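You operate a simulated robot arm through the tools that you are given. There is no shell and no other tool.

You are at the controls of a simulated robot arm. One attempt, no reset.

JOB
Snap the stud flush on the blue buckle ladder and put it back.
Fine: in the snap tool, tray in before the lever; leave the tray out.

Only the result counts: the job must be done as asked and must still hold three seconds after the hand-in. Knocking over, shifting, dropping, spilling or breaking anything else fails it.

ROBOT AND FRAMES
A 7-joint arm with a two-finger parallel gripper, fixed in place. Base frame: the origin is at the foot of the arm, x ahead of it, y to its left, z up; the work surface is at about z = 0.95. Lengths are in m, angles in rad, forces in N, time in s.
With the tool pointing down near the work surface it reaches from about 0.3 to 0.72 m from the base axis. Its first joint turns from -2.897 to 2.897 rad. Payload 1.57 kg.
Tool frame: the origin (TCP) lies between the finger pads and is the grasp point; the fingertips stand 0.03 m ahead of it; z points along the fingers, y is the line along which they close. The gripper opens to 0.08 m. The fingers are 0.017 m wide and 0.012 m thick; the gripper's body (0.04 by 0.082 m) begins 0.08 m behind the TCP.
Orientation is that of the tool frame in the base frame, as a unit quaternion [x, y, z, w]. With the fingers straight down and closing along the base's y, the tool's x points along the base's -x, its y along +y and its z along -z.

CONTROLS
- The arm moves only by the tool step_arm. Its argument "series" is text: rows parted by semicolons, each of 6 numbers parted by spaces: the shift along the tool's x, y, z in mm, then the turn, a rotation vector about the tool's x, y, z in rad. In form: tx ty tz ax ay az; .... A call has 1 to 20 rows; each row shifts and turns the commanded pose from where the row before left it, along the tool's axes as they then stand. "fingers" is the gripper command, from -1 (shut) to 1 (fully open), values between in proportion, set as the call begins (left out, the last holds). Rows are played at 5 a second. More than 0.05 m and 0.15 rad between two rows, or a gripper value outside its range, and nothing of the call is played. Where a pose cannot be reached the arm comes as near as it can. A force on the tool above 40 N (or 10 N above the force at the start of the call, whichever is more), or a blocked arm, ends the call early, and 0.2 s more pass. The fingers move at their own pace (about 0.072 m/s each) and stop on an object; they squeeze with about 34 N. The grip force told is the motor's: it shows also when the fingers shut on nothing. Time passes only in rows, and 0.2 s behind the last, so rows that do not move let the fingers close. The reply holds the time, the measured pose of the TCP, the force on the tool along the base axes, the opening and the grip force, in the units named above and with some noise, with the torque about the TCP (base axes, N m) and any sound that the robot's microphone picked up.
- Cameras (640 x 400 px; columns grow to the right, rows downward): "scene" is fixed at [0.4012, -0.6496, 1.5271]; the picture's right is [0.97, -0.22, 0.00], its down [-0.09, -0.39, -0.92] and it looks along [0.20, 0.89, -0.40] (base axes); focal length 320 px, centre (320, 200). "wrist" rides on the gripper at [0.072, -0.007, -0.122] in the tool frame; the picture's right is [0.09, 1.00, 0.00], its down [-0.84, 0.08, -0.54] and it looks along [-0.54, 0.05, 0.84] (tool axes); focal length 238 px, centre (320, 200). There is no depth. A picture from a camera that has moved, and an enlarged one, comes with that camera's place and axes in the base frame and with its lens.
- grab_frame(camera): a new picture of that camera. No time passes.
- move_column(by): slides the trunk up (or, below 0, down) by that many m; the arm rides with it, the base frame stays. It gives what a move gives, with no picture.
- inspect(camera, box): a new picture of the part [left, top, right, bottom] of that camera's present view, enlarged. No time passes.
- finish_job(): hands the job in; it is judged then, once.

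Nothing tells you positions but the pictures and the camera data. Unless the task says otherwise, let go and move clear before handing in.

The tools are called after "Emit:" as a command line: name --argument value ..., lists and objects as JSON in quotes. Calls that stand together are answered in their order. step_arm: Moves the arm, as the interface text tells. Its arguments: {"type":"object","properties":{"series":{"type":"string"},"fingers":{"type":"number"}},"required":["series"]} The other tools are called the same way: move_column (by) slides the trunk up or down; grab_frame (camera) takes a picture; inspect (camera, box) takes an enlarged picture of a part of a camera's view; finish_job () hands the job in.

At the start:

```text
time_s: 0.0
tcp_pos: [0.4683, 0.0866, 1.3654]
orientation: [0.0, 1.0, 0.0, 0.0]
contact_force: [-1.2, -0.1, -0.2]
ft_torque: [0.02, -0.04, 0.0]
finger_gap: 0.08
grip_force: 0.2
trunk travel left (down, up): [-0.4, 0.08]
```

scene: 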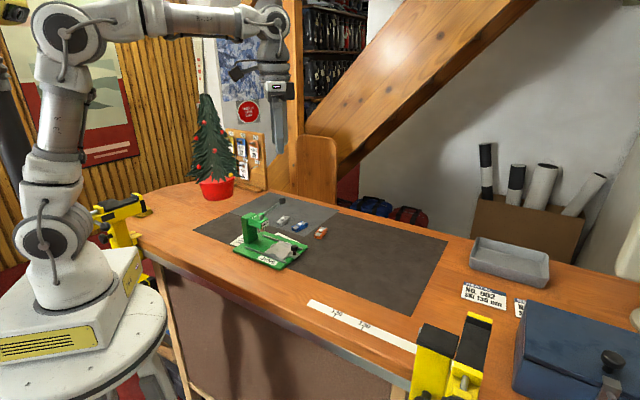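
wrist: 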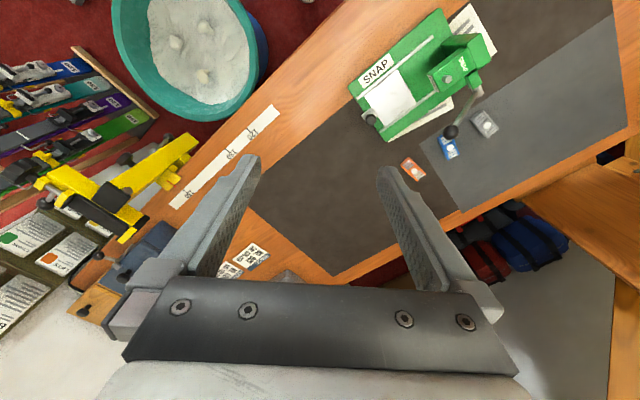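

I see a green snap tool on a dark mat with three small buckles (white/grey, blue, orange) next to it. I'll look closer before moving.

Emit:
inspect --camera "scene" --box '[220, 180, 350, 280]'

Emit:
inspect --camera "wrist" --box '[340, 0, 520, 190]'

Emit:
inspect --camera "wrist" --box '[380, 100, 500, 190]'

```text
4.00 times, centred on (285, 230) of scene
camera zoom: at [0.4012, -0.6496, 1.5271], right [0.97, -0.22, 0.0], down [-0.09, -0.39, -0.92], along [0.2, 0.89, -0.4], focal length 1281 px, centre (460, 80)
```

zoom: 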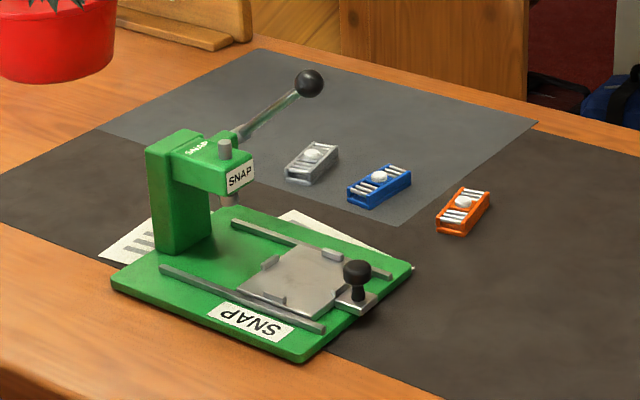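

```text
2.11 times, centred on (430, 95) of wrist
camera zoom: at [0.3962, 0.08, 1.4864], right [-0.09, 1.0, 0.0], down [0.84, 0.08, 0.54], along [0.54, 0.05, -0.84], focal length 502 px, centre (88, 421)
```

zoom: 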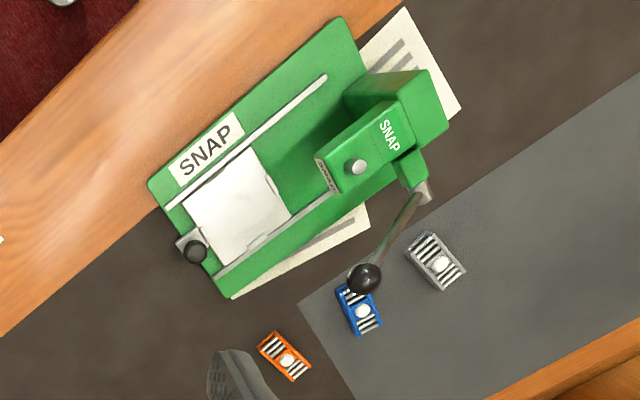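

```text
4.44 times, centred on (440, 145) of wrist
camera zoom: at [0.3962, 0.08, 1.4864], right [-0.09, 1.0, 0.0], down [0.84, 0.08, 0.54], along [0.54, 0.05, -0.84], focal length 1059 px, centre (-213, 444)
```

zoom: 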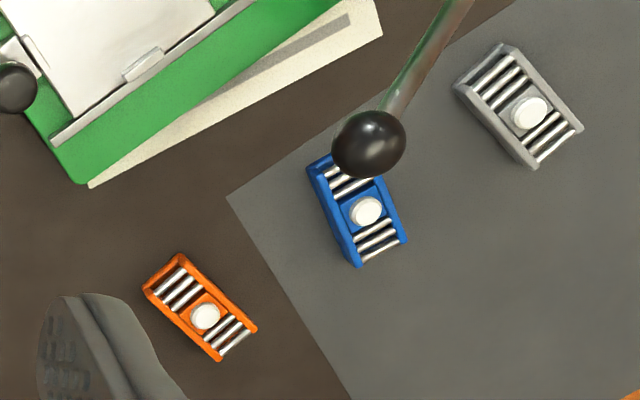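

The blue buckle is near (0.56, 0.385), the tray knob near (0.51, 0.19, 0.99) and the lever ball near (0.49, 0.30, 1.11). I'll move the wrist camera to get a better look.

Emit:
step_arm --series "12 40 12 0 0 0; 12 40 12 0 0 0; 12 40 12 0 0 0; 12 40 12 0 0 0; 0 0 0 0 0 0" --fingers 1

Emit:
grab_frame --camera "wrist"

```text
time_s: 1.2
tcp_pos: [0.4192, 0.246, 1.3166]
orientation: [0.0, 1.0, 0.0, 0.0]
contact_force: [-0.3, -0.3, -0.5]
ft_torque: [-0.02, 0.0, -0.03]
finger_gap: 0.0802
grip_force: 0.1
trunk travel left (down, up): [-0.4, 0.08]
```

```text
taken
camera wrist: at [0.3474, 0.2402, 1.4371], right [-0.09, 1.0, 0.0], down [0.84, 0.08, 0.54], along [0.54, 0.05, -0.84], focal length 238 px, centre (320, 200)
```

wrist: 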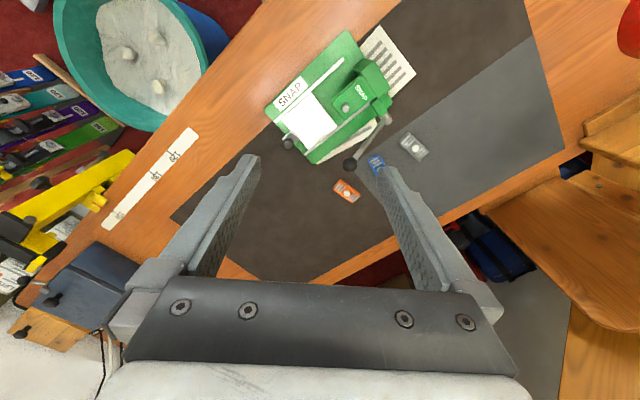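

Emit:
inspect --camera "wrist" --box '[255, 20, 447, 140]'

Emit:
inspect --camera "wrist" --box '[320, 120, 448, 200]'

Emit:
inspect --camera "scene" --box '[225, 190, 321, 280]'

Emit:
inspect --camera "scene" --box '[264, 205, 344, 255]'

```text
3.33 times, centred on (351, 80) of wrist
camera zoom: at [0.3474, 0.2402, 1.4371], right [-0.09, 1.0, 0.0], down [0.84, 0.08, 0.54], along [0.54, 0.05, -0.84], focal length 794 px, centre (217, 600)
```

zoom: 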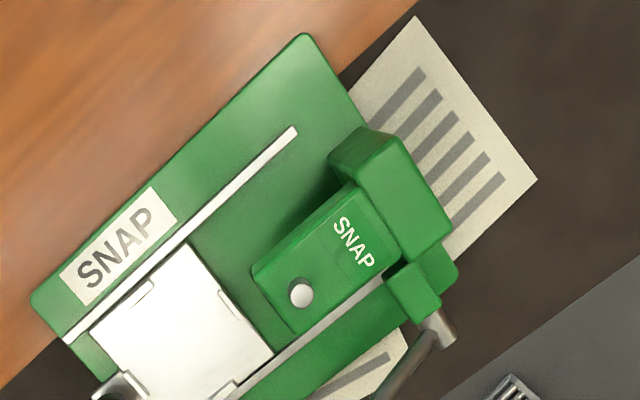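

```text
5.00 times, centred on (384, 160) of wrist
camera zoom: at [0.3474, 0.2402, 1.4371], right [-0.09, 1.0, 0.0], down [0.84, 0.08, 0.54], along [0.54, 0.05, -0.84], focal length 1192 px, centre (0, 400)
```

zoom: 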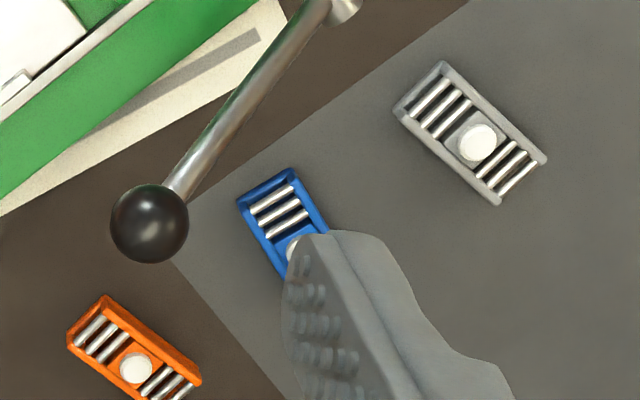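

```text
4.44 times, centred on (273, 235) of scene
camera zoom: at [0.4012, -0.6496, 1.5271], right [0.97, -0.22, 0.0], down [-0.09, -0.39, -0.92], along [0.2, 0.89, -0.4], focal length 1423 px, centre (529, 44)
```

zoom: 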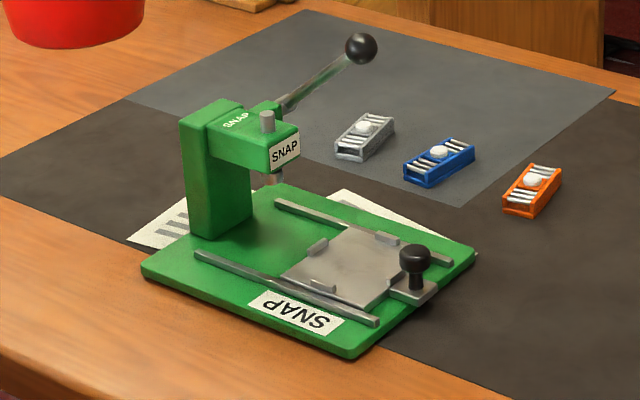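

```text
8.00 times, centred on (304, 230) of scene
camera zoom: at [0.4012, -0.6496, 1.5271], right [0.97, -0.22, 0.0], down [-0.09, -0.39, -0.92], along [0.2, 0.89, -0.4], focal length 2562 px, centre (448, -40)
```

zoom: 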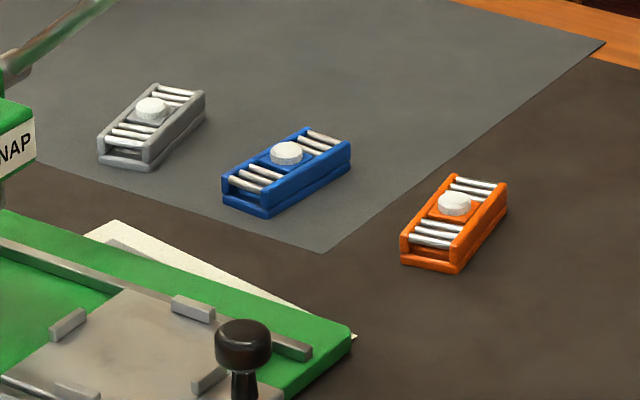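

The tray has four fence lugs, and each buckle has three bars on one side of the stud and two on the other. I'll get a closer, more vertical view of the tray.

Emit:
step_arm --series "-8 -6 29 0 0 0; -8 -7 29 0 0 0; -8 -6 29 0 0 0; -8 -7 29 0 0 0; 0 0 0 0 0 0"

Emit:
grab_frame --camera "wrist"

Emit:
inspect --camera "wrist" --box '[220, 60, 380, 160]'

```text
time_s: 2.4
tcp_pos: [0.4528, 0.2192, 1.2012]
orientation: [0.0, 1.0, 0.0, 0.0]
contact_force: [0.1, -0.4, 0.7]
ft_torque: [-0.02, 0.06, 0.03]
finger_gap: 0.0801
grip_force: 0.1
trunk travel left (down, up): [-0.4, 0.08]
```

```text
taken
camera wrist: at [0.3807, 0.2133, 1.3215], right [-0.09, 1.0, 0.0], down [0.84, 0.08, 0.54], along [0.54, 0.05, -0.84], focal length 238 px, centre (320, 200)
```

wrist: 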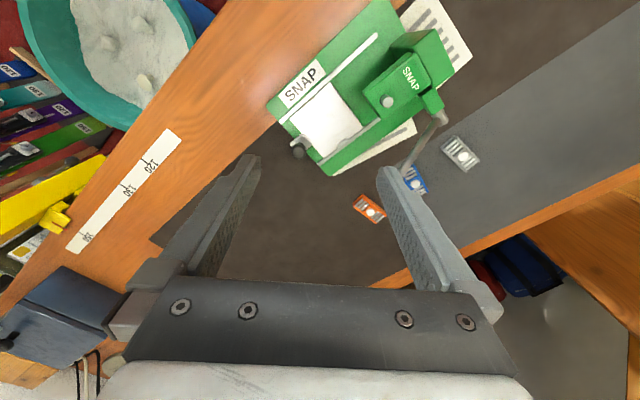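

```text
4.00 times, centred on (300, 110) of wrist
camera zoom: at [0.3807, 0.2133, 1.3215], right [-0.09, 1.0, 0.0], down [0.84, 0.08, 0.54], along [0.54, 0.05, -0.84], focal length 953 px, centre (400, 560)
```

zoom: 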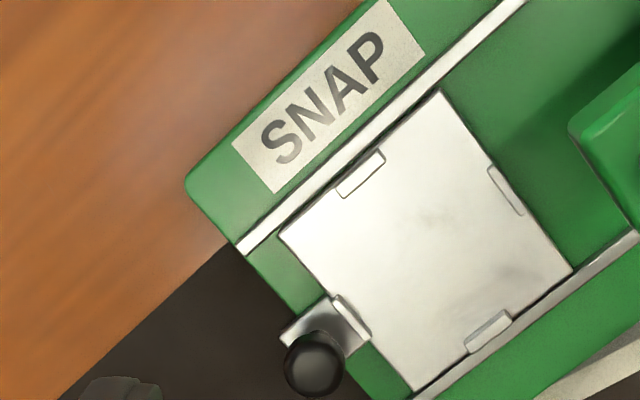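

The tray nest is roughly square, around (0.474, 0.231), with its lugs about 70 mm apart. Next I'll look at the blue buckle from closer to overhead.

Emit:
step_arm --series "-19 41 0 0 0 0; -19 41 0 0 0 0; -19 41 0 0 0 0; -19 41 0 0 0 0; 0 0 0 0 0 0"

Emit:
grab_frame --camera "wrist"

Emit:
inspect --camera "wrist" --box '[270, 70, 390, 145]'

```text
time_s: 3.6
tcp_pos: [0.5284, 0.3827, 1.1996]
orientation: [0.0, 1.0, 0.0, 0.0]
contact_force: [0.7, -0.2, -0.6]
ft_torque: [-0.01, 0.01, -0.03]
finger_gap: 0.0798
grip_force: 0.1
trunk travel left (down, up): [-0.4, 0.08]
```

```text
taken
camera wrist: at [0.4576, 0.3779, 1.3201], right [-0.09, 1.0, 0.0], down [0.84, 0.08, 0.54], along [0.54, 0.05, -0.84], focal length 238 px, centre (320, 200)
```

wrist: 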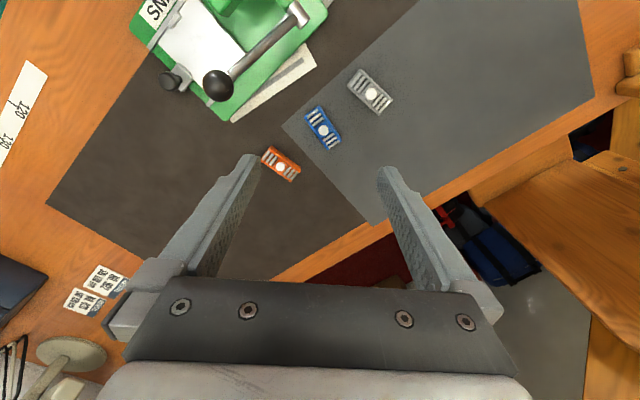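

```text
5.33 times, centred on (330, 108) of wrist
camera zoom: at [0.4576, 0.3779, 1.3201], right [-0.09, 1.0, 0.0], down [0.84, 0.08, 0.54], along [0.54, 0.05, -0.84], focal length 1271 px, centre (267, 693)
```

zoom: 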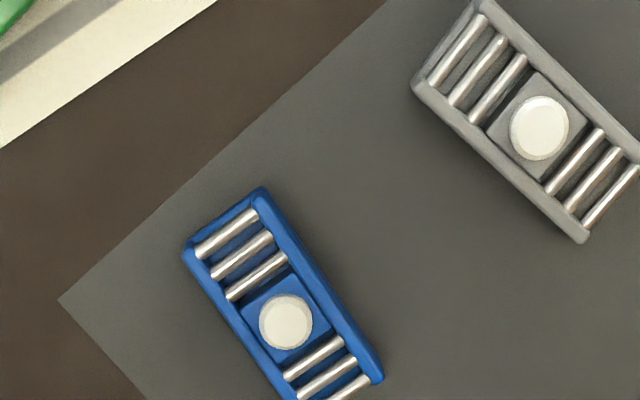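

Emit:
inspect --camera "wrist" --box '[280, 95, 360, 155]'

Emit:
inspect --camera "scene" --box '[280, 210, 320, 240]'

Emit:
inspect --camera "wrist" --box '[120, 0, 320, 125]'

```text
6.67 times, centred on (320, 125) of wrist
camera zoom: at [0.4576, 0.3779, 1.3201], right [-0.09, 1.0, 0.0], down [0.84, 0.08, 0.54], along [0.54, 0.05, -0.84], focal length 1589 px, centre (320, 700)
```

zoom: 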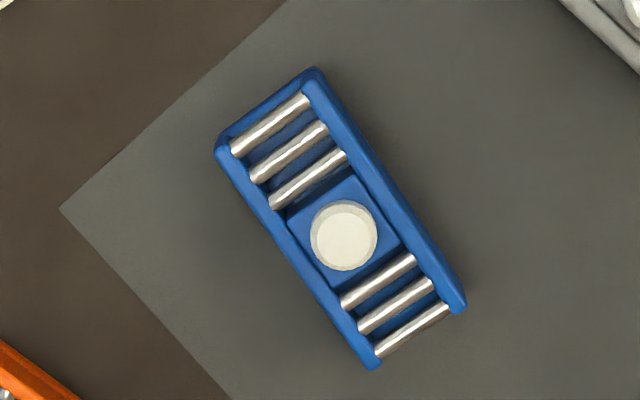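

```text
13.33 times, centred on (300, 225) of scene
camera zoom: at [0.4012, -0.6496, 1.5271], right [0.97, -0.22, 0.0], down [-0.09, -0.39, -0.92], along [0.2, 0.89, -0.4], focal length 4269 px, centre (587, -133)
```

zoom: 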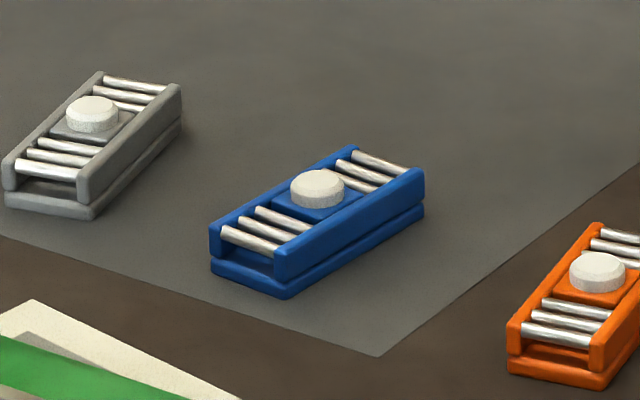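

```text
3.20 times, centred on (220, 62) of wrist
camera zoom: at [0.4576, 0.3779, 1.3201], right [-0.09, 1.0, 0.0], down [0.84, 0.08, 0.54], along [0.54, 0.05, -0.84], focal length 763 px, centre (640, 640)
```

zoom: 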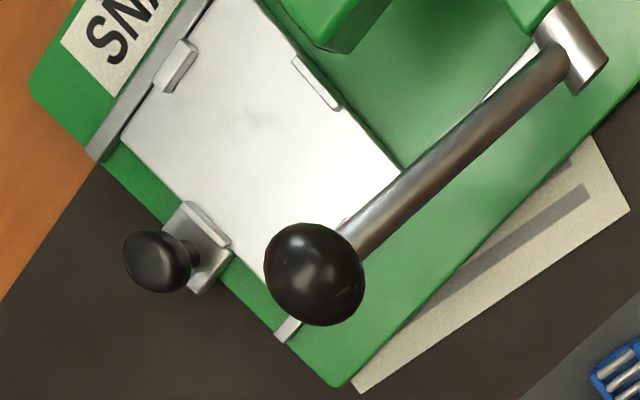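

The blue buckle is symmetric, about 60 x 26 mm, centred near (0.561, 0.392) with its long axis at about 40° yaw. I'll turn the tool to line up with it, hover above it and check.

Emit:
step_arm --series "0 0 0 0 0 -0.14; 0 0 0 0 0 -0.14; 0 0 0 0 0 -0.14; 0 0 0 0 0 -0.14; 0 0 0 0 0 -0.14; -15.5 -7 35 0 0 0; -15.5 -7 35 0 0 0; 0 0 30 0 0 0; 0 0 0 0 0 0"

Emit:
grab_frame --camera "wrist"

Emit:
inspect --camera "wrist" --box '[240, 110, 400, 210]'

```text
time_s: 5.6
tcp_pos: [0.5597, 0.3934, 1.1013]
orientation: [-0.344, 0.939, -0.001, 0.0]
contact_force: [-1.0, 0.5, 0.1]
ft_torque: [0.03, -0.01, -0.01]
finger_gap: 0.0801
grip_force: 0.1
trunk travel left (down, up): [-0.4, 0.08]
```

```text
taken
camera wrist: at [0.5096, 0.3437, 1.2215], right [-0.71, 0.7, 0.0], down [0.59, 0.6, 0.54], along [0.38, 0.39, -0.84], focal length 238 px, centre (320, 200)
```

wrist: 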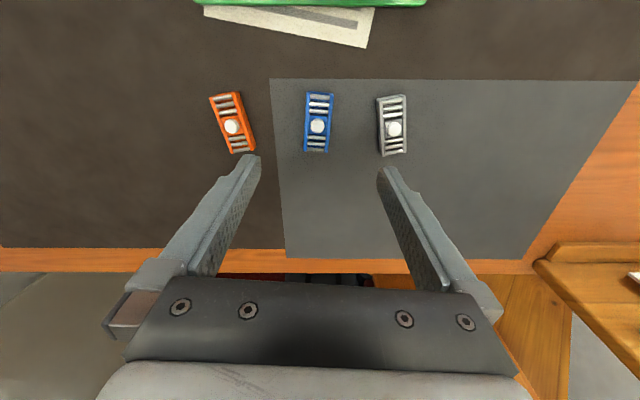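

```text
4.00 times, centred on (320, 160) of wrist
camera zoom: at [0.5096, 0.3437, 1.2215], right [-0.71, 0.7, 0.0], down [0.59, 0.6, 0.54], along [0.38, 0.39, -0.84], focal length 953 px, centre (320, 360)
```

zoom: 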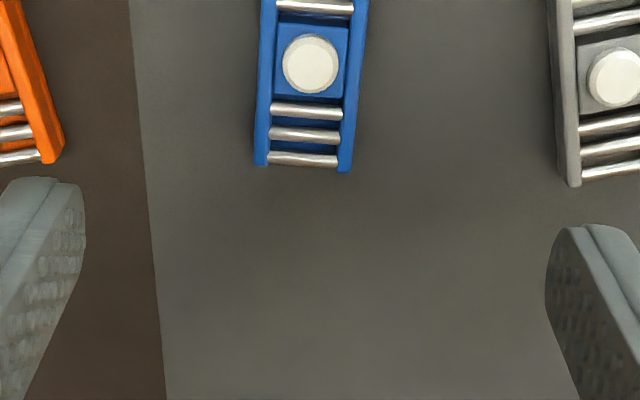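

The hover check puts the stud at about (0.5606, 0.3917), so I'll shift by 2 mm, narrow the fingers and descend to grasp.

Emit:
step_arm --series "0 -2 30 0 0 0; 0 0 30 0 0 0; 0 0 30 0 0 0; 0 0 15 0 0 0; 0 0 5 0 0 0; 0 0 0 0 0 0" --fingers 0.25

Emit:
grab_frame --camera "wrist"

Emit:
inspect --camera "scene" --box '[272, 205, 336, 245]'

```text
time_s: 7.0
tcp_pos: [0.5609, 0.3909, 0.9909]
orientation: [-0.343, 0.939, 0.0, 0.001]
contact_force: [0.3, 0.0, 0.0]
ft_torque: [-0.01, 0.0, 0.0]
finger_gap: 0.0499
grip_force: 0.0
trunk travel left (down, up): [-0.4, 0.08]
```

```text
taken
camera wrist: at [0.5101, 0.3408, 1.1122], right [-0.71, 0.7, 0.0], down [0.59, 0.6, 0.54], along [0.38, 0.39, -0.84], focal length 238 px, centre (320, 200)
```

wrist: 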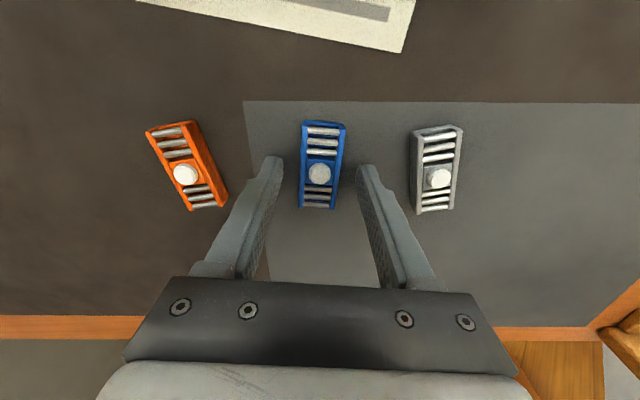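

```text
10.00 times, centred on (304, 225) of scene
camera zoom: at [0.4012, -0.6496, 1.5271], right [0.97, -0.22, 0.0], down [-0.09, -0.39, -0.92], along [0.2, 0.89, -0.4], focal length 3202 px, centre (480, -50)
```

zoom: 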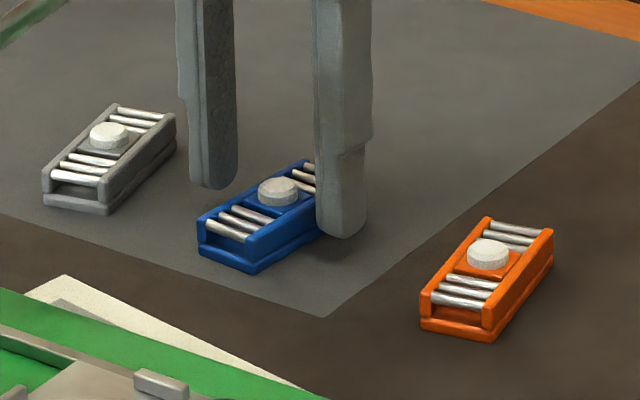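

The buckle is well centred between the fingers. I'll go down 6 mm more and close.

Emit:
step_arm --series "0 0 4 0 0 0; 0 0 2 0 0 0; 0 0 0 0 0 0"

Emit:
step_arm --series "0 0 0 0 0 0; 0 0 0 0 0 0; 0 0 0 0 0 0; 0 0 0 0 0 0" --fingers -1

Emit:
grab_frame --camera "wrist"

```text
time_s: 7.8
tcp_pos: [0.5606, 0.3919, 0.9847]
orientation: [-0.343, 0.939, 0.001, 0.0]
contact_force: [-0.1, 0.0, 0.3]
ft_torque: [0.01, 0.01, 0.02]
finger_gap: 0.05
grip_force: 0.0
trunk travel left (down, up): [-0.4, 0.08]
```

```text
time_s: 8.8
tcp_pos: [0.5609, 0.39, 0.9857]
orientation: [-0.342, 0.94, -0.001, 0.0]
contact_force: [0.3, -0.1, 0.2]
ft_torque: [-0.03, 0.01, 0.02]
finger_gap: 0.0272
grip_force: 34.6
trunk travel left (down, up): [-0.4, 0.08]
```

```text
taken
camera wrist: at [0.5109, 0.3408, 1.1063], right [-0.71, 0.7, 0.0], down [0.59, 0.6, 0.54], along [0.38, 0.39, -0.84], focal length 238 px, centre (320, 200)
```

wrist: 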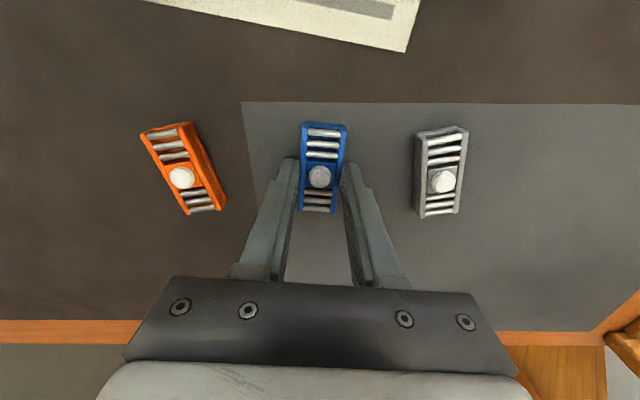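

Emit:
inspect --camera "wrist" --box '[280, 115, 360, 220]'

Emit:
step_arm --series "0 0 -10 0 0 0; 0 0 -30 0 0 0; 0 0 -40 0 0 0; 0 0 -45 0 0 0; 0 0 0 0 0 0"

Emit:
inspect --camera "wrist" --box '[280, 115, 360, 220]'

Emit:
inspect --camera "scene" --box '[240, 150, 340, 240]'

```text
3.81 times, centred on (320, 168) of wrist
camera zoom: at [0.5109, 0.3408, 1.1063], right [-0.71, 0.7, 0.0], down [0.59, 0.6, 0.54], along [0.38, 0.39, -0.84], focal length 908 px, centre (320, 324)
```

zoom: 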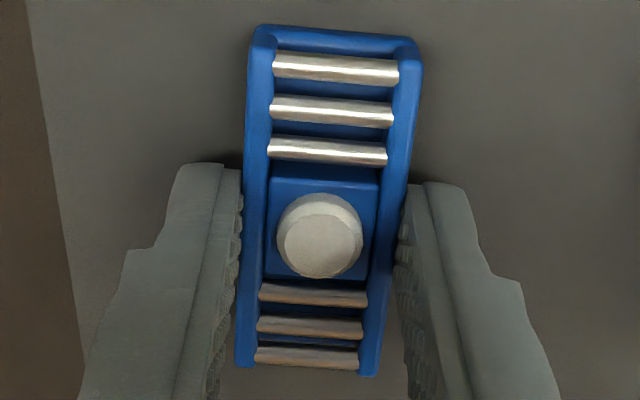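

```text
time_s: 10.0
tcp_pos: [0.5577, 0.3909, 1.1111]
orientation: [-0.343, 0.939, 0.001, 0.0]
contact_force: [0.8, -0.5, -0.9]
ft_torque: [0.01, 0.02, -0.02]
finger_gap: 0.027
grip_force: 34.3
trunk travel left (down, up): [-0.4, 0.08]
```

```text
3.81 times, centred on (320, 168) of wrist
camera zoom: at [0.509, 0.3407, 1.2329], right [-0.71, 0.7, 0.0], down [0.59, 0.6, 0.54], along [0.38, 0.39, -0.84], focal length 908 px, centre (320, 324)
```

zoom: 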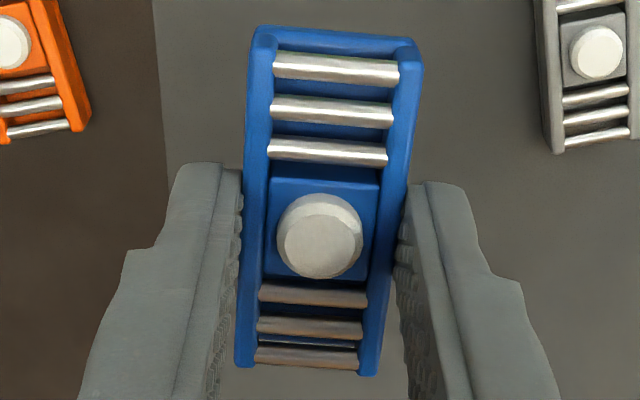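

```text
4.44 times, centred on (290, 195) of scene
camera zoom: at [0.4012, -0.6496, 1.5271], right [0.97, -0.22, 0.0], down [-0.09, -0.39, -0.92], along [0.2, 0.89, -0.4], focal length 1423 px, centre (453, 222)
```

zoom: 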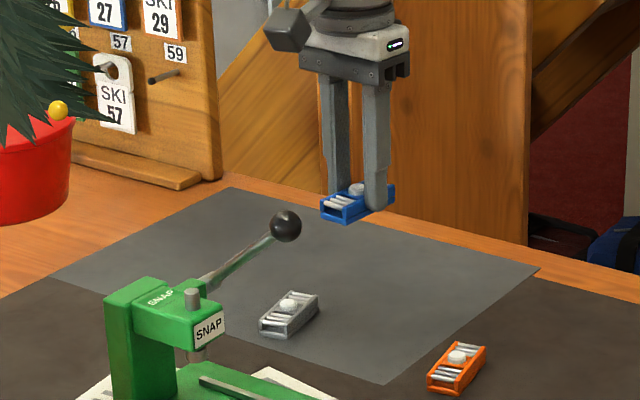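

The buckle is held with its stud at the grasp point. I'll raise it over the lever ball, turn to 45° and move above the tray.

Emit:
step_arm --series "0 0 -40 0 0 0; 0 0 -40 0 0 -0.084; 43.2 -13.2 0 0 0 0; 43.2 -13.2 0 0 0 0; 43.2 -13.2 0 0 0 0; 43.4 -13.1 0 0 0 0; 0 0 0 0 0 0; 0 0 0 0 0 0"

Emit:
grab_frame --camera "wrist"

Emit:
inspect --camera "scene" --box '[220, 150, 340, 280]'

```text
time_s: 11.8
tcp_pos: [0.474, 0.2325, 1.1897]
orientation: [-0.383, 0.924, 0.0, 0.0]
contact_force: [0.3, 1.3, -1.2]
ft_torque: [-0.01, -0.02, -0.01]
finger_gap: 0.0268
grip_force: 34.4
trunk travel left (down, up): [-0.4, 0.08]
```

```text
taken
camera wrist: at [0.4291, 0.1777, 1.3105], right [-0.77, 0.64, 0.0], down [0.54, 0.65, 0.54], along [0.35, 0.42, -0.84], focal length 238 px, centre (320, 200)
```

wrist: 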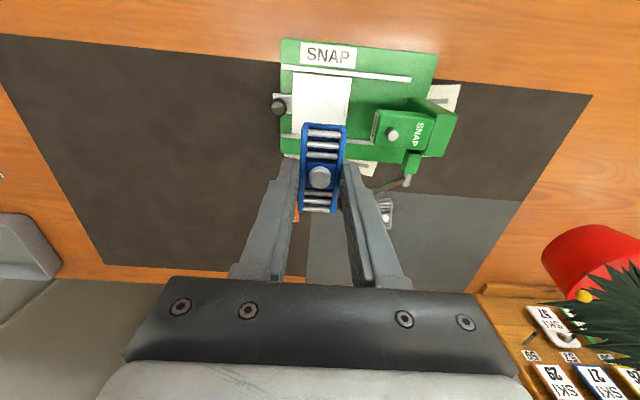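

```text
3.08 times, centred on (280, 215) of scene
camera zoom: at [0.4012, -0.6496, 1.5271], right [0.97, -0.22, 0.0], down [-0.09, -0.39, -0.92], along [0.2, 0.89, -0.4], focal length 985 px, centre (443, 154)
```

zoom: 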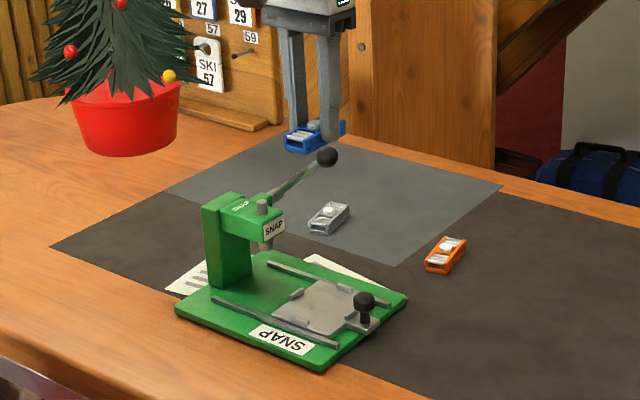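

Emit:
inspect --camera "wrist" --box '[264, 30, 424, 170]'

```text
2.86 times, centred on (344, 100) of wrist
camera zoom: at [0.4291, 0.1777, 1.3105], right [-0.77, 0.64, 0.0], down [0.54, 0.65, 0.54], along [0.35, 0.42, -0.84], focal length 681 px, centre (251, 486)
```

zoom: 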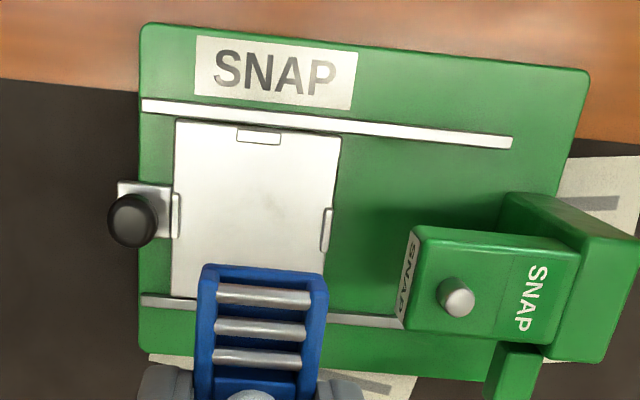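

The stud sits about 1.5–2 mm beyond the tray centre, so I'll correct for that and lower to just above the tray.

Emit:
step_arm --series "1.8 0 40 0 0 0; 0 0 40 0 0 0; 0 0 40 0 0 0; 0 0 30 0 0 0; 0 0 20 0 0 0; 0 0 0 0 0 0"

Emit:
inspect --camera "scene" --box '[225, 190, 321, 280]'

Emit:
inspect --camera "wrist" --box '[240, 90, 400, 220]'

```text
time_s: 13.2
tcp_pos: [0.4739, 0.2312, 1.0194]
orientation: [-0.382, 0.924, 0.0, 0.0]
contact_force: [0.0, 0.0, -0.1]
ft_torque: [0.0, 0.02, 0.01]
finger_gap: 0.0273
grip_force: 33.8
trunk travel left (down, up): [-0.4, 0.08]
```

```text
4.44 times, centred on (273, 235) of scene
camera zoom: at [0.4012, -0.6496, 1.5271], right [0.97, -0.22, 0.0], down [-0.09, -0.39, -0.92], along [0.2, 0.89, -0.4], focal length 1423 px, centre (529, 44)
```

zoom: 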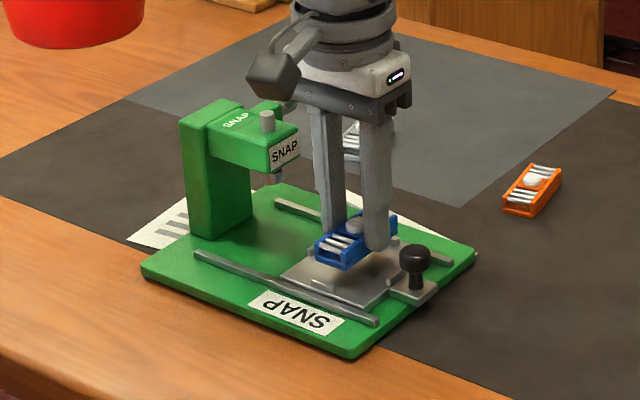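

```text
3.08 times, centred on (320, 155) of wrist
camera zoom: at [0.429, 0.1759, 1.1404], right [-0.77, 0.64, 0.0], down [0.54, 0.65, 0.54], along [0.35, 0.42, -0.84], focal length 733 px, centre (320, 338)
```

zoom: 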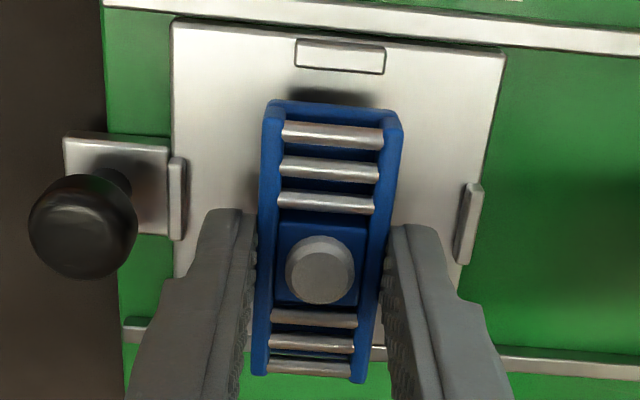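

Alignment in the image is within about 1 mm. Now I'll lower gently onto the tray until contact.

Emit:
step_arm --series "0 0.8 6 0 0 0; 0 0 4 0 0 0; 0 0 2 0 0 0; 0 0 1.5 0 0 0; 0 0 0 0 0 0"

Emit:
inspect --camera "scene" --box '[264, 225, 312, 261]'

```text
time_s: 14.4
tcp_pos: [0.4737, 0.2309, 1.0059]
orientation: [-0.382, 0.924, 0.0, 0.0]
contact_force: [-0.4, -0.5, -0.4]
ft_torque: [0.0, 0.0, -0.01]
finger_gap: 0.027
grip_force: 34.0
trunk travel left (down, up): [-0.4, 0.08]
```

```text
11.11 times, centred on (288, 243) of scene
camera zoom: at [0.4012, -0.6496, 1.5271], right [0.97, -0.22, 0.0], down [-0.09, -0.39, -0.92], along [0.2, 0.89, -0.4], focal length 3558 px, centre (676, -278)
```

zoom: 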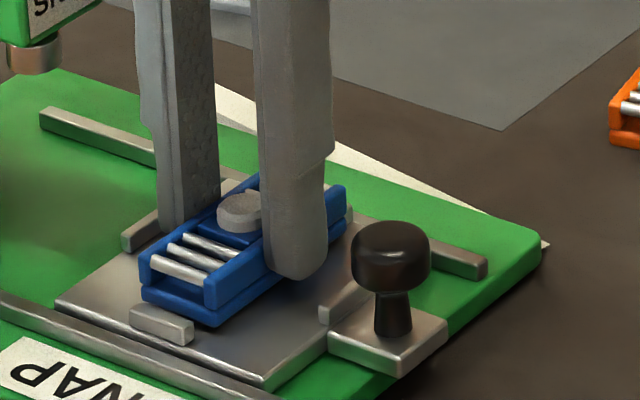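

Emit:
step_arm --series "0 0 1.5 0 0 0; 0 0 1 0 0 0; 0 0 1 0 0 0; 0 0 0 0 0 0"

Emit:
inspect --camera "scene" --box '[264, 225, 312, 261]'

```text
time_s: 15.4
tcp_pos: [0.4735, 0.2309, 1.0054]
orientation: [-0.381, 0.924, 0.0, 0.002]
contact_force: [-0.3, -1.7, 18.3]
ft_torque: [-0.25, 0.25, -0.01]
finger_gap: 0.0269
grip_force: 33.9
trunk travel left (down, up): [-0.4, 0.08]
```

```text
11.11 times, centred on (288, 243) of scene
camera zoom: at [0.4012, -0.6496, 1.5271], right [0.97, -0.22, 0.0], down [-0.09, -0.39, -0.92], along [0.2, 0.89, -0.4], focal length 3558 px, centre (676, -278)
```

zoom: 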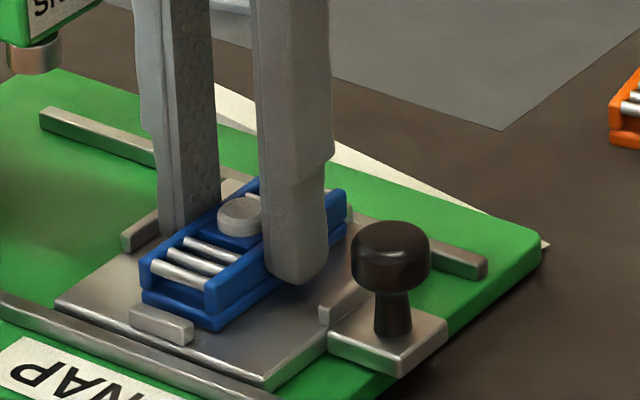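

Emit:
inspect --camera "wrist" --box '[240, 90, 400, 220]'

Emit:
inspect --camera "scene" --box '[270, 236, 294, 254]'

```text
3.08 times, centred on (320, 155) of wrist
camera zoom: at [0.4277, 0.1766, 1.1258], right [-0.77, 0.64, 0.0], down [0.54, 0.65, 0.54], along [0.35, 0.42, -0.84], focal length 733 px, centre (320, 338)
```

zoom: 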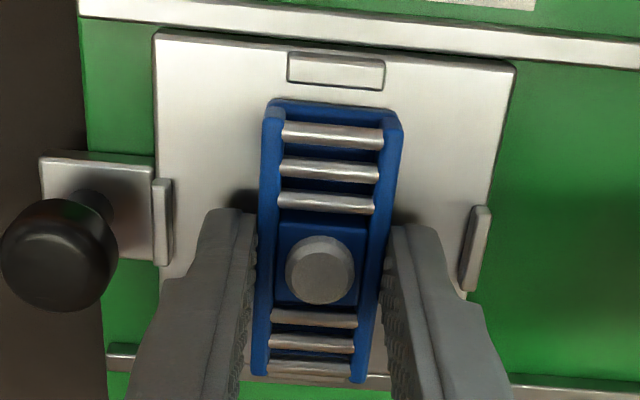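

```text
16.00 times, centred on (282, 245) of scene
camera zoom: at [0.4012, -0.6496, 1.5271], right [0.97, -0.22, 0.0], down [-0.09, -0.39, -0.92], along [0.2, 0.89, -0.4], focal length 5123 px, centre (928, -520)
```

zoom: 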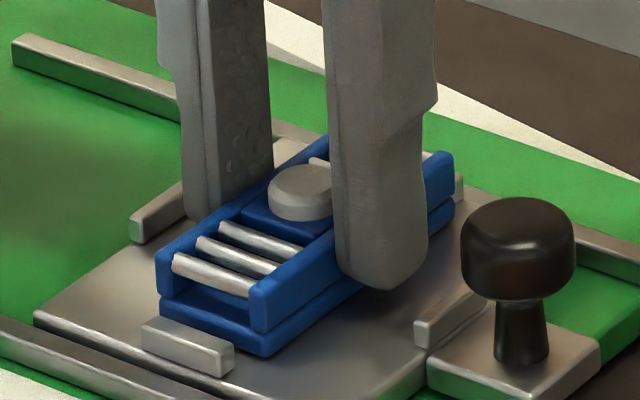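

The buckle is resting on the tray just inside the lug. I'll relieve the downward force, then open slightly to release.

Emit:
step_arm --series "0 0 -2 0 0 0; 0 0 0 0 0 0"

Emit:
step_arm --series "0 0 0 0 0 0; 0 0 0 0 0 0; 0 0 0 0 0 0" --fingers -0.1

Emit:
inspect --camera "wrist" --box '[240, 90, 400, 220]'

Emit:
inspect --camera "scene" --box '[270, 230, 302, 254]'

```text
time_s: 16.0
tcp_pos: [0.4738, 0.2304, 1.0058]
orientation: [-0.382, 0.924, 0.0, 0.0]
contact_force: [1.6, 0.4, 4.8]
ft_torque: [0.11, -0.18, -0.02]
finger_gap: 0.0269
grip_force: 33.8
trunk travel left (down, up): [-0.4, 0.08]
```

```text
time_s: 16.8
tcp_pos: [0.4737, 0.2308, 1.0073]
orientation: [-0.382, 0.924, 0.0, 0.0]
contact_force: [-0.6, -0.1, 0.0]
ft_torque: [0.0, -0.01, -0.04]
finger_gap: 0.0357
grip_force: 0.1
trunk travel left (down, up): [-0.4, 0.08]
```

```text
3.08 times, centred on (320, 155) of wrist
camera zoom: at [0.4283, 0.177, 1.1265], right [-0.77, 0.64, 0.0], down [0.54, 0.65, 0.54], along [0.35, 0.42, -0.84], focal length 733 px, centre (320, 338)
```

zoom: 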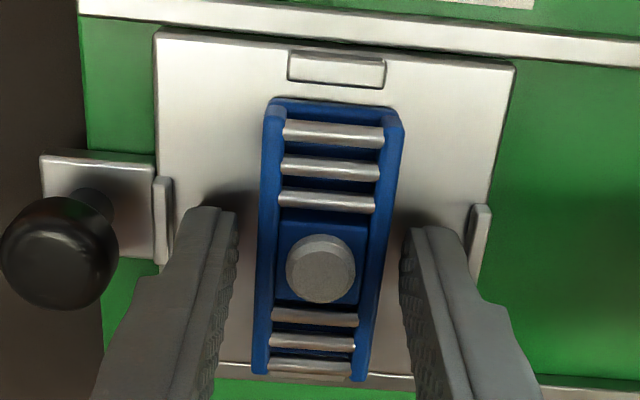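

```text
16.00 times, centred on (286, 242) of scene
camera zoom: at [0.4012, -0.6496, 1.5271], right [0.97, -0.22, 0.0], down [-0.09, -0.39, -0.92], along [0.2, 0.89, -0.4], focal length 5123 px, centre (864, -472)
```

zoom: 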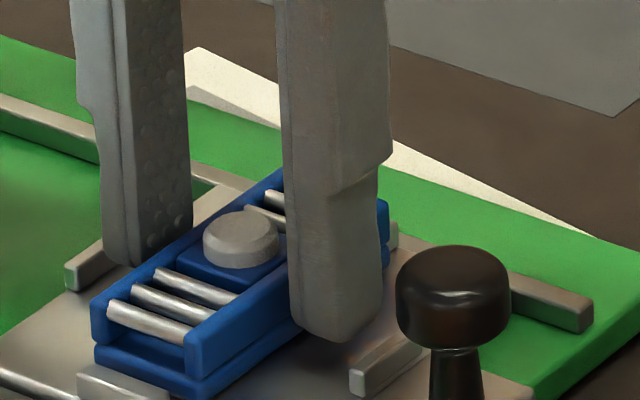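

Emit:
step_arm --series "0 0 -15 0 0 0; 0 0 -30 0 0 0; 0 0 -40 0 0 0; 0 0 0 0 0 0"

Emit:
grab_frame --camera "wrist"

Emit:
inspect --camera "wrist" --box '[240, 80, 400, 200]'

Emit:
inspect --camera "scene" --box '[260, 225, 316, 265]'

```text
time_s: 17.8
tcp_pos: [0.4745, 0.2328, 1.093]
orientation: [-0.381, 0.924, 0.0, 0.0]
contact_force: [-0.1, 0.3, 0.3]
ft_torque: [-0.04, -0.05, 0.01]
finger_gap: 0.036
grip_force: 0.1
trunk travel left (down, up): [-0.4, 0.08]
```

```text
taken
camera wrist: at [0.4281, 0.1777, 1.2134], right [-0.77, 0.64, 0.0], down [0.54, 0.65, 0.54], along [0.35, 0.42, -0.84], focal length 238 px, centre (320, 200)
```

wrist: 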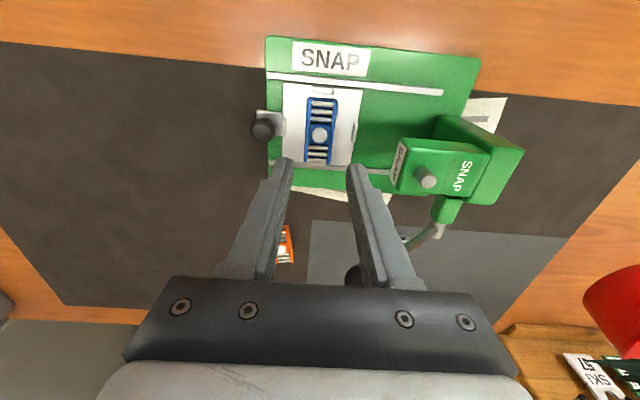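

```text
3.33 times, centred on (320, 140) of wrist
camera zoom: at [0.4281, 0.1777, 1.2134], right [-0.77, 0.64, 0.0], down [0.54, 0.65, 0.54], along [0.35, 0.42, -0.84], focal length 794 px, centre (320, 400)
```

zoom: 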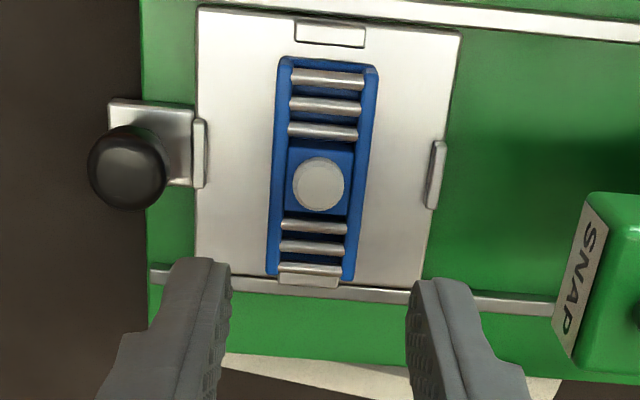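

```text
10.00 times, centred on (288, 245) of scene
camera zoom: at [0.4012, -0.6496, 1.5271], right [0.97, -0.22, 0.0], down [-0.09, -0.39, -0.92], along [0.2, 0.89, -0.4], focal length 3202 px, centre (640, -250)
```

zoom: 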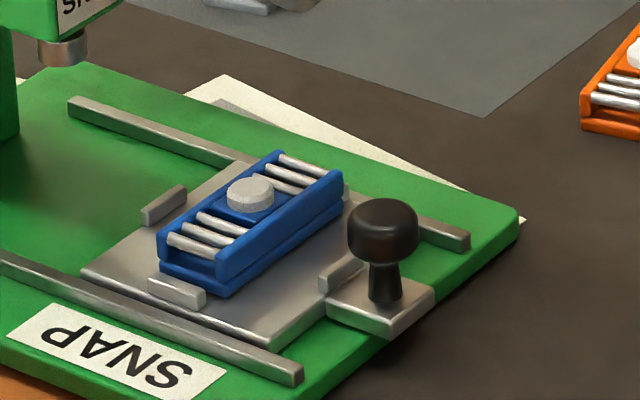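

The buckle is centred on the tray. Next I'll move over the tray knob, about 55 mm outward, and descend partway to check alignment.

Emit:
step_arm --series "0 -27.5 0 0 0 0; 0 -28 0 0 0 0; 0 0 25 0 0 0; 0 0 25 0 0 0; 0 0 0 0 0 0" --fingers 0

Emit:
grab_frame --camera "wrist"

Emit:
inspect --camera "scene" --box '[250, 210, 330, 270]'

```text
time_s: 19.0
tcp_pos: [0.5112, 0.1907, 1.0431]
orientation: [-0.383, 0.924, 0.0, 0.0]
contact_force: [0.2, 0.2, 0.1]
ft_torque: [0.0, -0.01, 0.0]
finger_gap: 0.0398
grip_force: 0.1
trunk travel left (down, up): [-0.4, 0.08]
```

```text
taken
camera wrist: at [0.4666, 0.1372, 1.1624], right [-0.77, 0.64, 0.0], down [0.54, 0.65, 0.54], along [0.35, 0.42, -0.84], focal length 238 px, centre (320, 200)
```

wrist: 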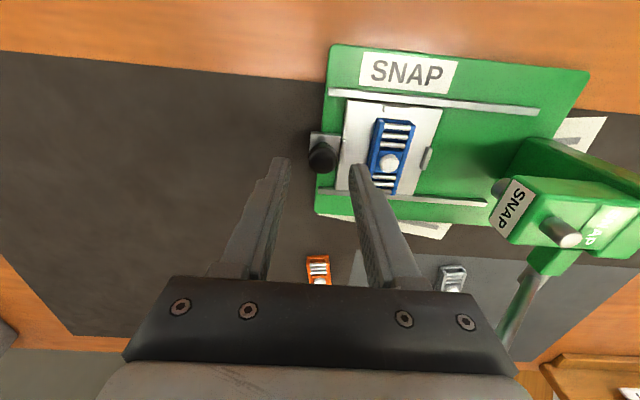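

```text
6.67 times, centred on (290, 240) of scene
camera zoom: at [0.4012, -0.6496, 1.5271], right [0.97, -0.22, 0.0], down [-0.09, -0.39, -0.92], along [0.2, 0.89, -0.4], focal length 2135 px, centre (520, -67)
```

zoom: 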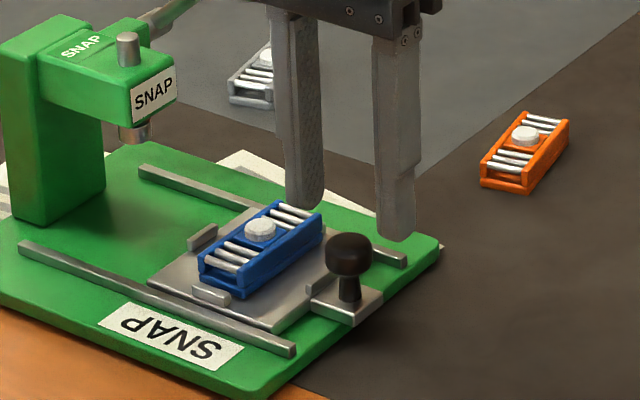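

The knob is centred between the fingers. I'll descend and grip it.

Emit:
step_arm --series "0 0 15 0 0 0; 0 0 12 0 0 0; 0 0 5 0 0 0; 0 0 0 0 0 0"

Emit:
inspect --camera "scene" --box '[270, 225, 318, 261]'

```text
time_s: 20.0
tcp_pos: [0.513, 0.1908, 1.0091]
orientation: [-0.382, 0.924, 0.0, 0.001]
contact_force: [0.7, -0.1, -0.1]
ft_torque: [-0.01, 0.01, 0.0]
finger_gap: 0.0398
grip_force: 0.0
trunk travel left (down, up): [-0.4, 0.08]
```

```text
11.11 times, centred on (294, 243) of scene
camera zoom: at [0.4012, -0.6496, 1.5271], right [0.97, -0.22, 0.0], down [-0.09, -0.39, -0.92], along [0.2, 0.89, -0.4], focal length 3558 px, centre (609, -278)
```

zoom: 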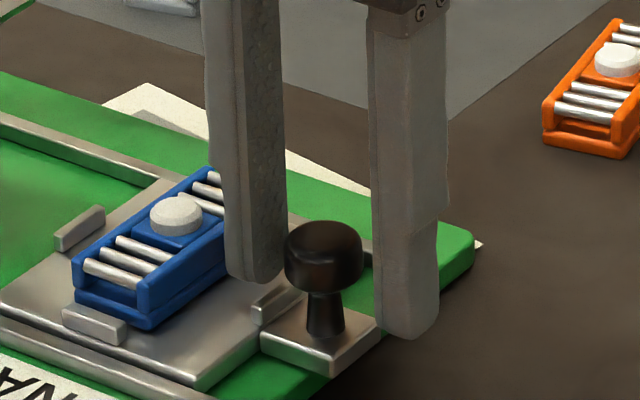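

Emit:
step_arm --series "0 0 -1.5 0 0 0; 0 0 0 0 0 0"

Emit:
step_arm --series "0 0 0 0 0 0; 0 0 0 0 0 0; 0 0 0 0 0 0" --fingers -1

Emit:
inspect --camera "scene" --box '[260, 215, 324, 263]'

```text
time_s: 20.6
tcp_pos: [0.5124, 0.1925, 1.0106]
orientation: [-0.383, 0.924, 0.0, 0.0]
contact_force: [-0.3, 0.3, 0.3]
ft_torque: [0.04, -0.02, 0.02]
finger_gap: 0.0399
grip_force: 0.1
trunk travel left (down, up): [-0.4, 0.08]
```

```text
time_s: 21.4
tcp_pos: [0.5124, 0.1931, 1.0098]
orientation: [-0.382, 0.924, 0.001, 0.0]
contact_force: [-8.4, 5.8, 0.8]
ft_torque: [0.09, 0.28, 0.0]
finger_gap: 0.0212
grip_force: 33.7
trunk travel left (down, up): [-0.4, 0.08]
```

```text
8.33 times, centred on (292, 239) of scene
camera zoom: at [0.4012, -0.6496, 1.5271], right [0.97, -0.22, 0.0], down [-0.09, -0.39, -0.92], along [0.2, 0.89, -0.4], focal length 2668 px, centre (553, -125)
```

zoom: 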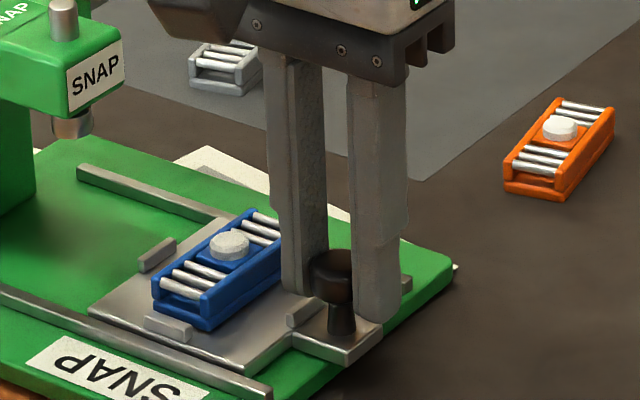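

The knob is gripped. I'll slide the tray in along tool +y, most of the way at first.

Emit:
step_arm --series "0 3 0 0 0 0; 0 5 0 0 0 0; 0 6 0 0 0 0; 0 6 0 0 0 0; 0 6 0 0 0 0; 0 6 0 0 0 0; 0 6 0 0 0 0; 0 6 0 0 0 0; 0 6 0 0 0 0; 0 6 0 0 0 0; 0 4 0 0 0 0; 0 0 0 0 0 0"

Emit:
inspect --camera "scene" --box '[235, 195, 315, 255]'

Emit:
grab_frame --camera "wrist"

```text
time_s: 24.0
tcp_pos: [0.4712, 0.2341, 1.0117]
orientation: [-0.383, 0.924, 0.0, 0.001]
contact_force: [1.3, -0.1, 8.8]
ft_torque: [0.11, -0.12, -0.02]
finger_gap: 0.0214
grip_force: 33.9
trunk travel left (down, up): [-0.4, 0.08]
```

```text
6.67 times, centred on (275, 225) of scene
camera zoom: at [0.4012, -0.6496, 1.5271], right [0.97, -0.22, 0.0], down [-0.09, -0.39, -0.92], along [0.2, 0.89, -0.4], focal length 2135 px, centre (620, 33)
```

zoom: 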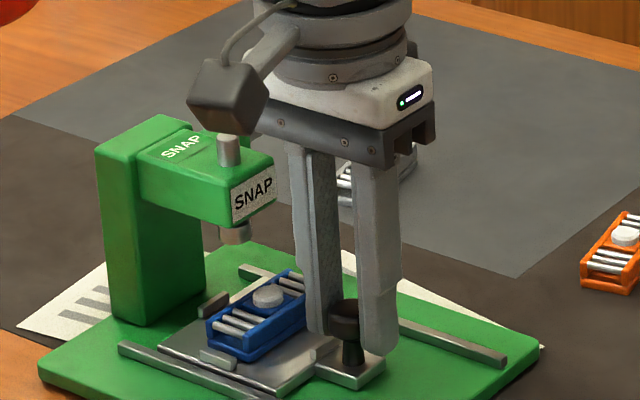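

```text
taken
camera wrist: at [0.4248, 0.1798, 1.1312], right [-0.77, 0.64, 0.0], down [0.54, 0.65, 0.54], along [0.35, 0.42, -0.84], focal length 238 px, centre (320, 200)
```

wrist: 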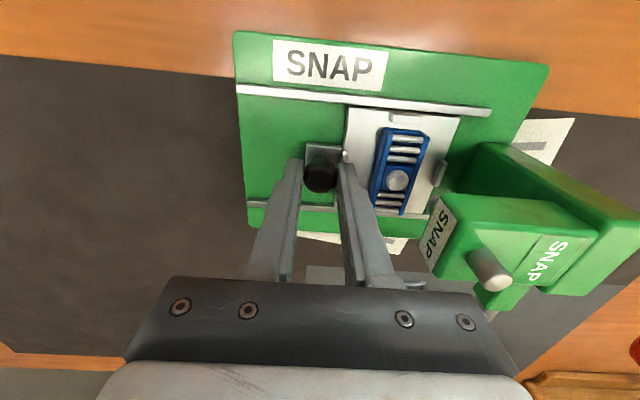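

Emit:
step_arm --series "0 4 0 0 0 0; 0 4 0 0 0 0; 0 3 0 0 0 0; 0 2 0 0 0 0; 0 0 0 0 0 0"

Emit:
inspect --camera "scene" --box '[235, 195, 315, 255]'

Emit:
grab_frame --camera "wrist"

```text
time_s: 25.2
tcp_pos: [0.4623, 0.2438, 1.0097]
orientation: [-0.382, 0.924, 0.001, 0.002]
contact_force: [3.1, 1.1, 14.4]
ft_torque: [0.15, -0.2, -0.07]
finger_gap: 0.0213
grip_force: 33.8
trunk travel left (down, up): [-0.4, 0.08]
```

```text
6.67 times, centred on (275, 225) of scene
camera zoom: at [0.4012, -0.6496, 1.5271], right [0.97, -0.22, 0.0], down [-0.09, -0.39, -0.92], along [0.2, 0.89, -0.4], focal length 2135 px, centre (620, 33)
```

zoom: 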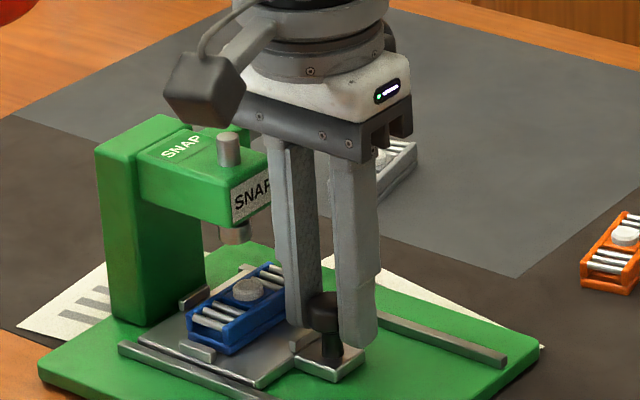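

```text
taken
camera wrist: at [0.4158, 0.1889, 1.1312], right [-0.77, 0.64, 0.0], down [0.54, 0.65, 0.54], along [0.35, 0.42, -0.84], focal length 238 px, centre (320, 200)
```

wrist: 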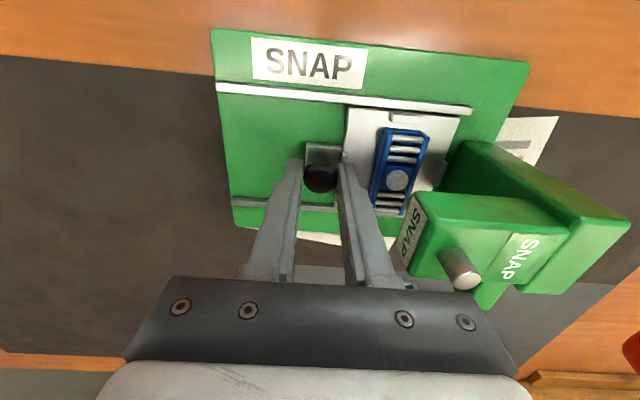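

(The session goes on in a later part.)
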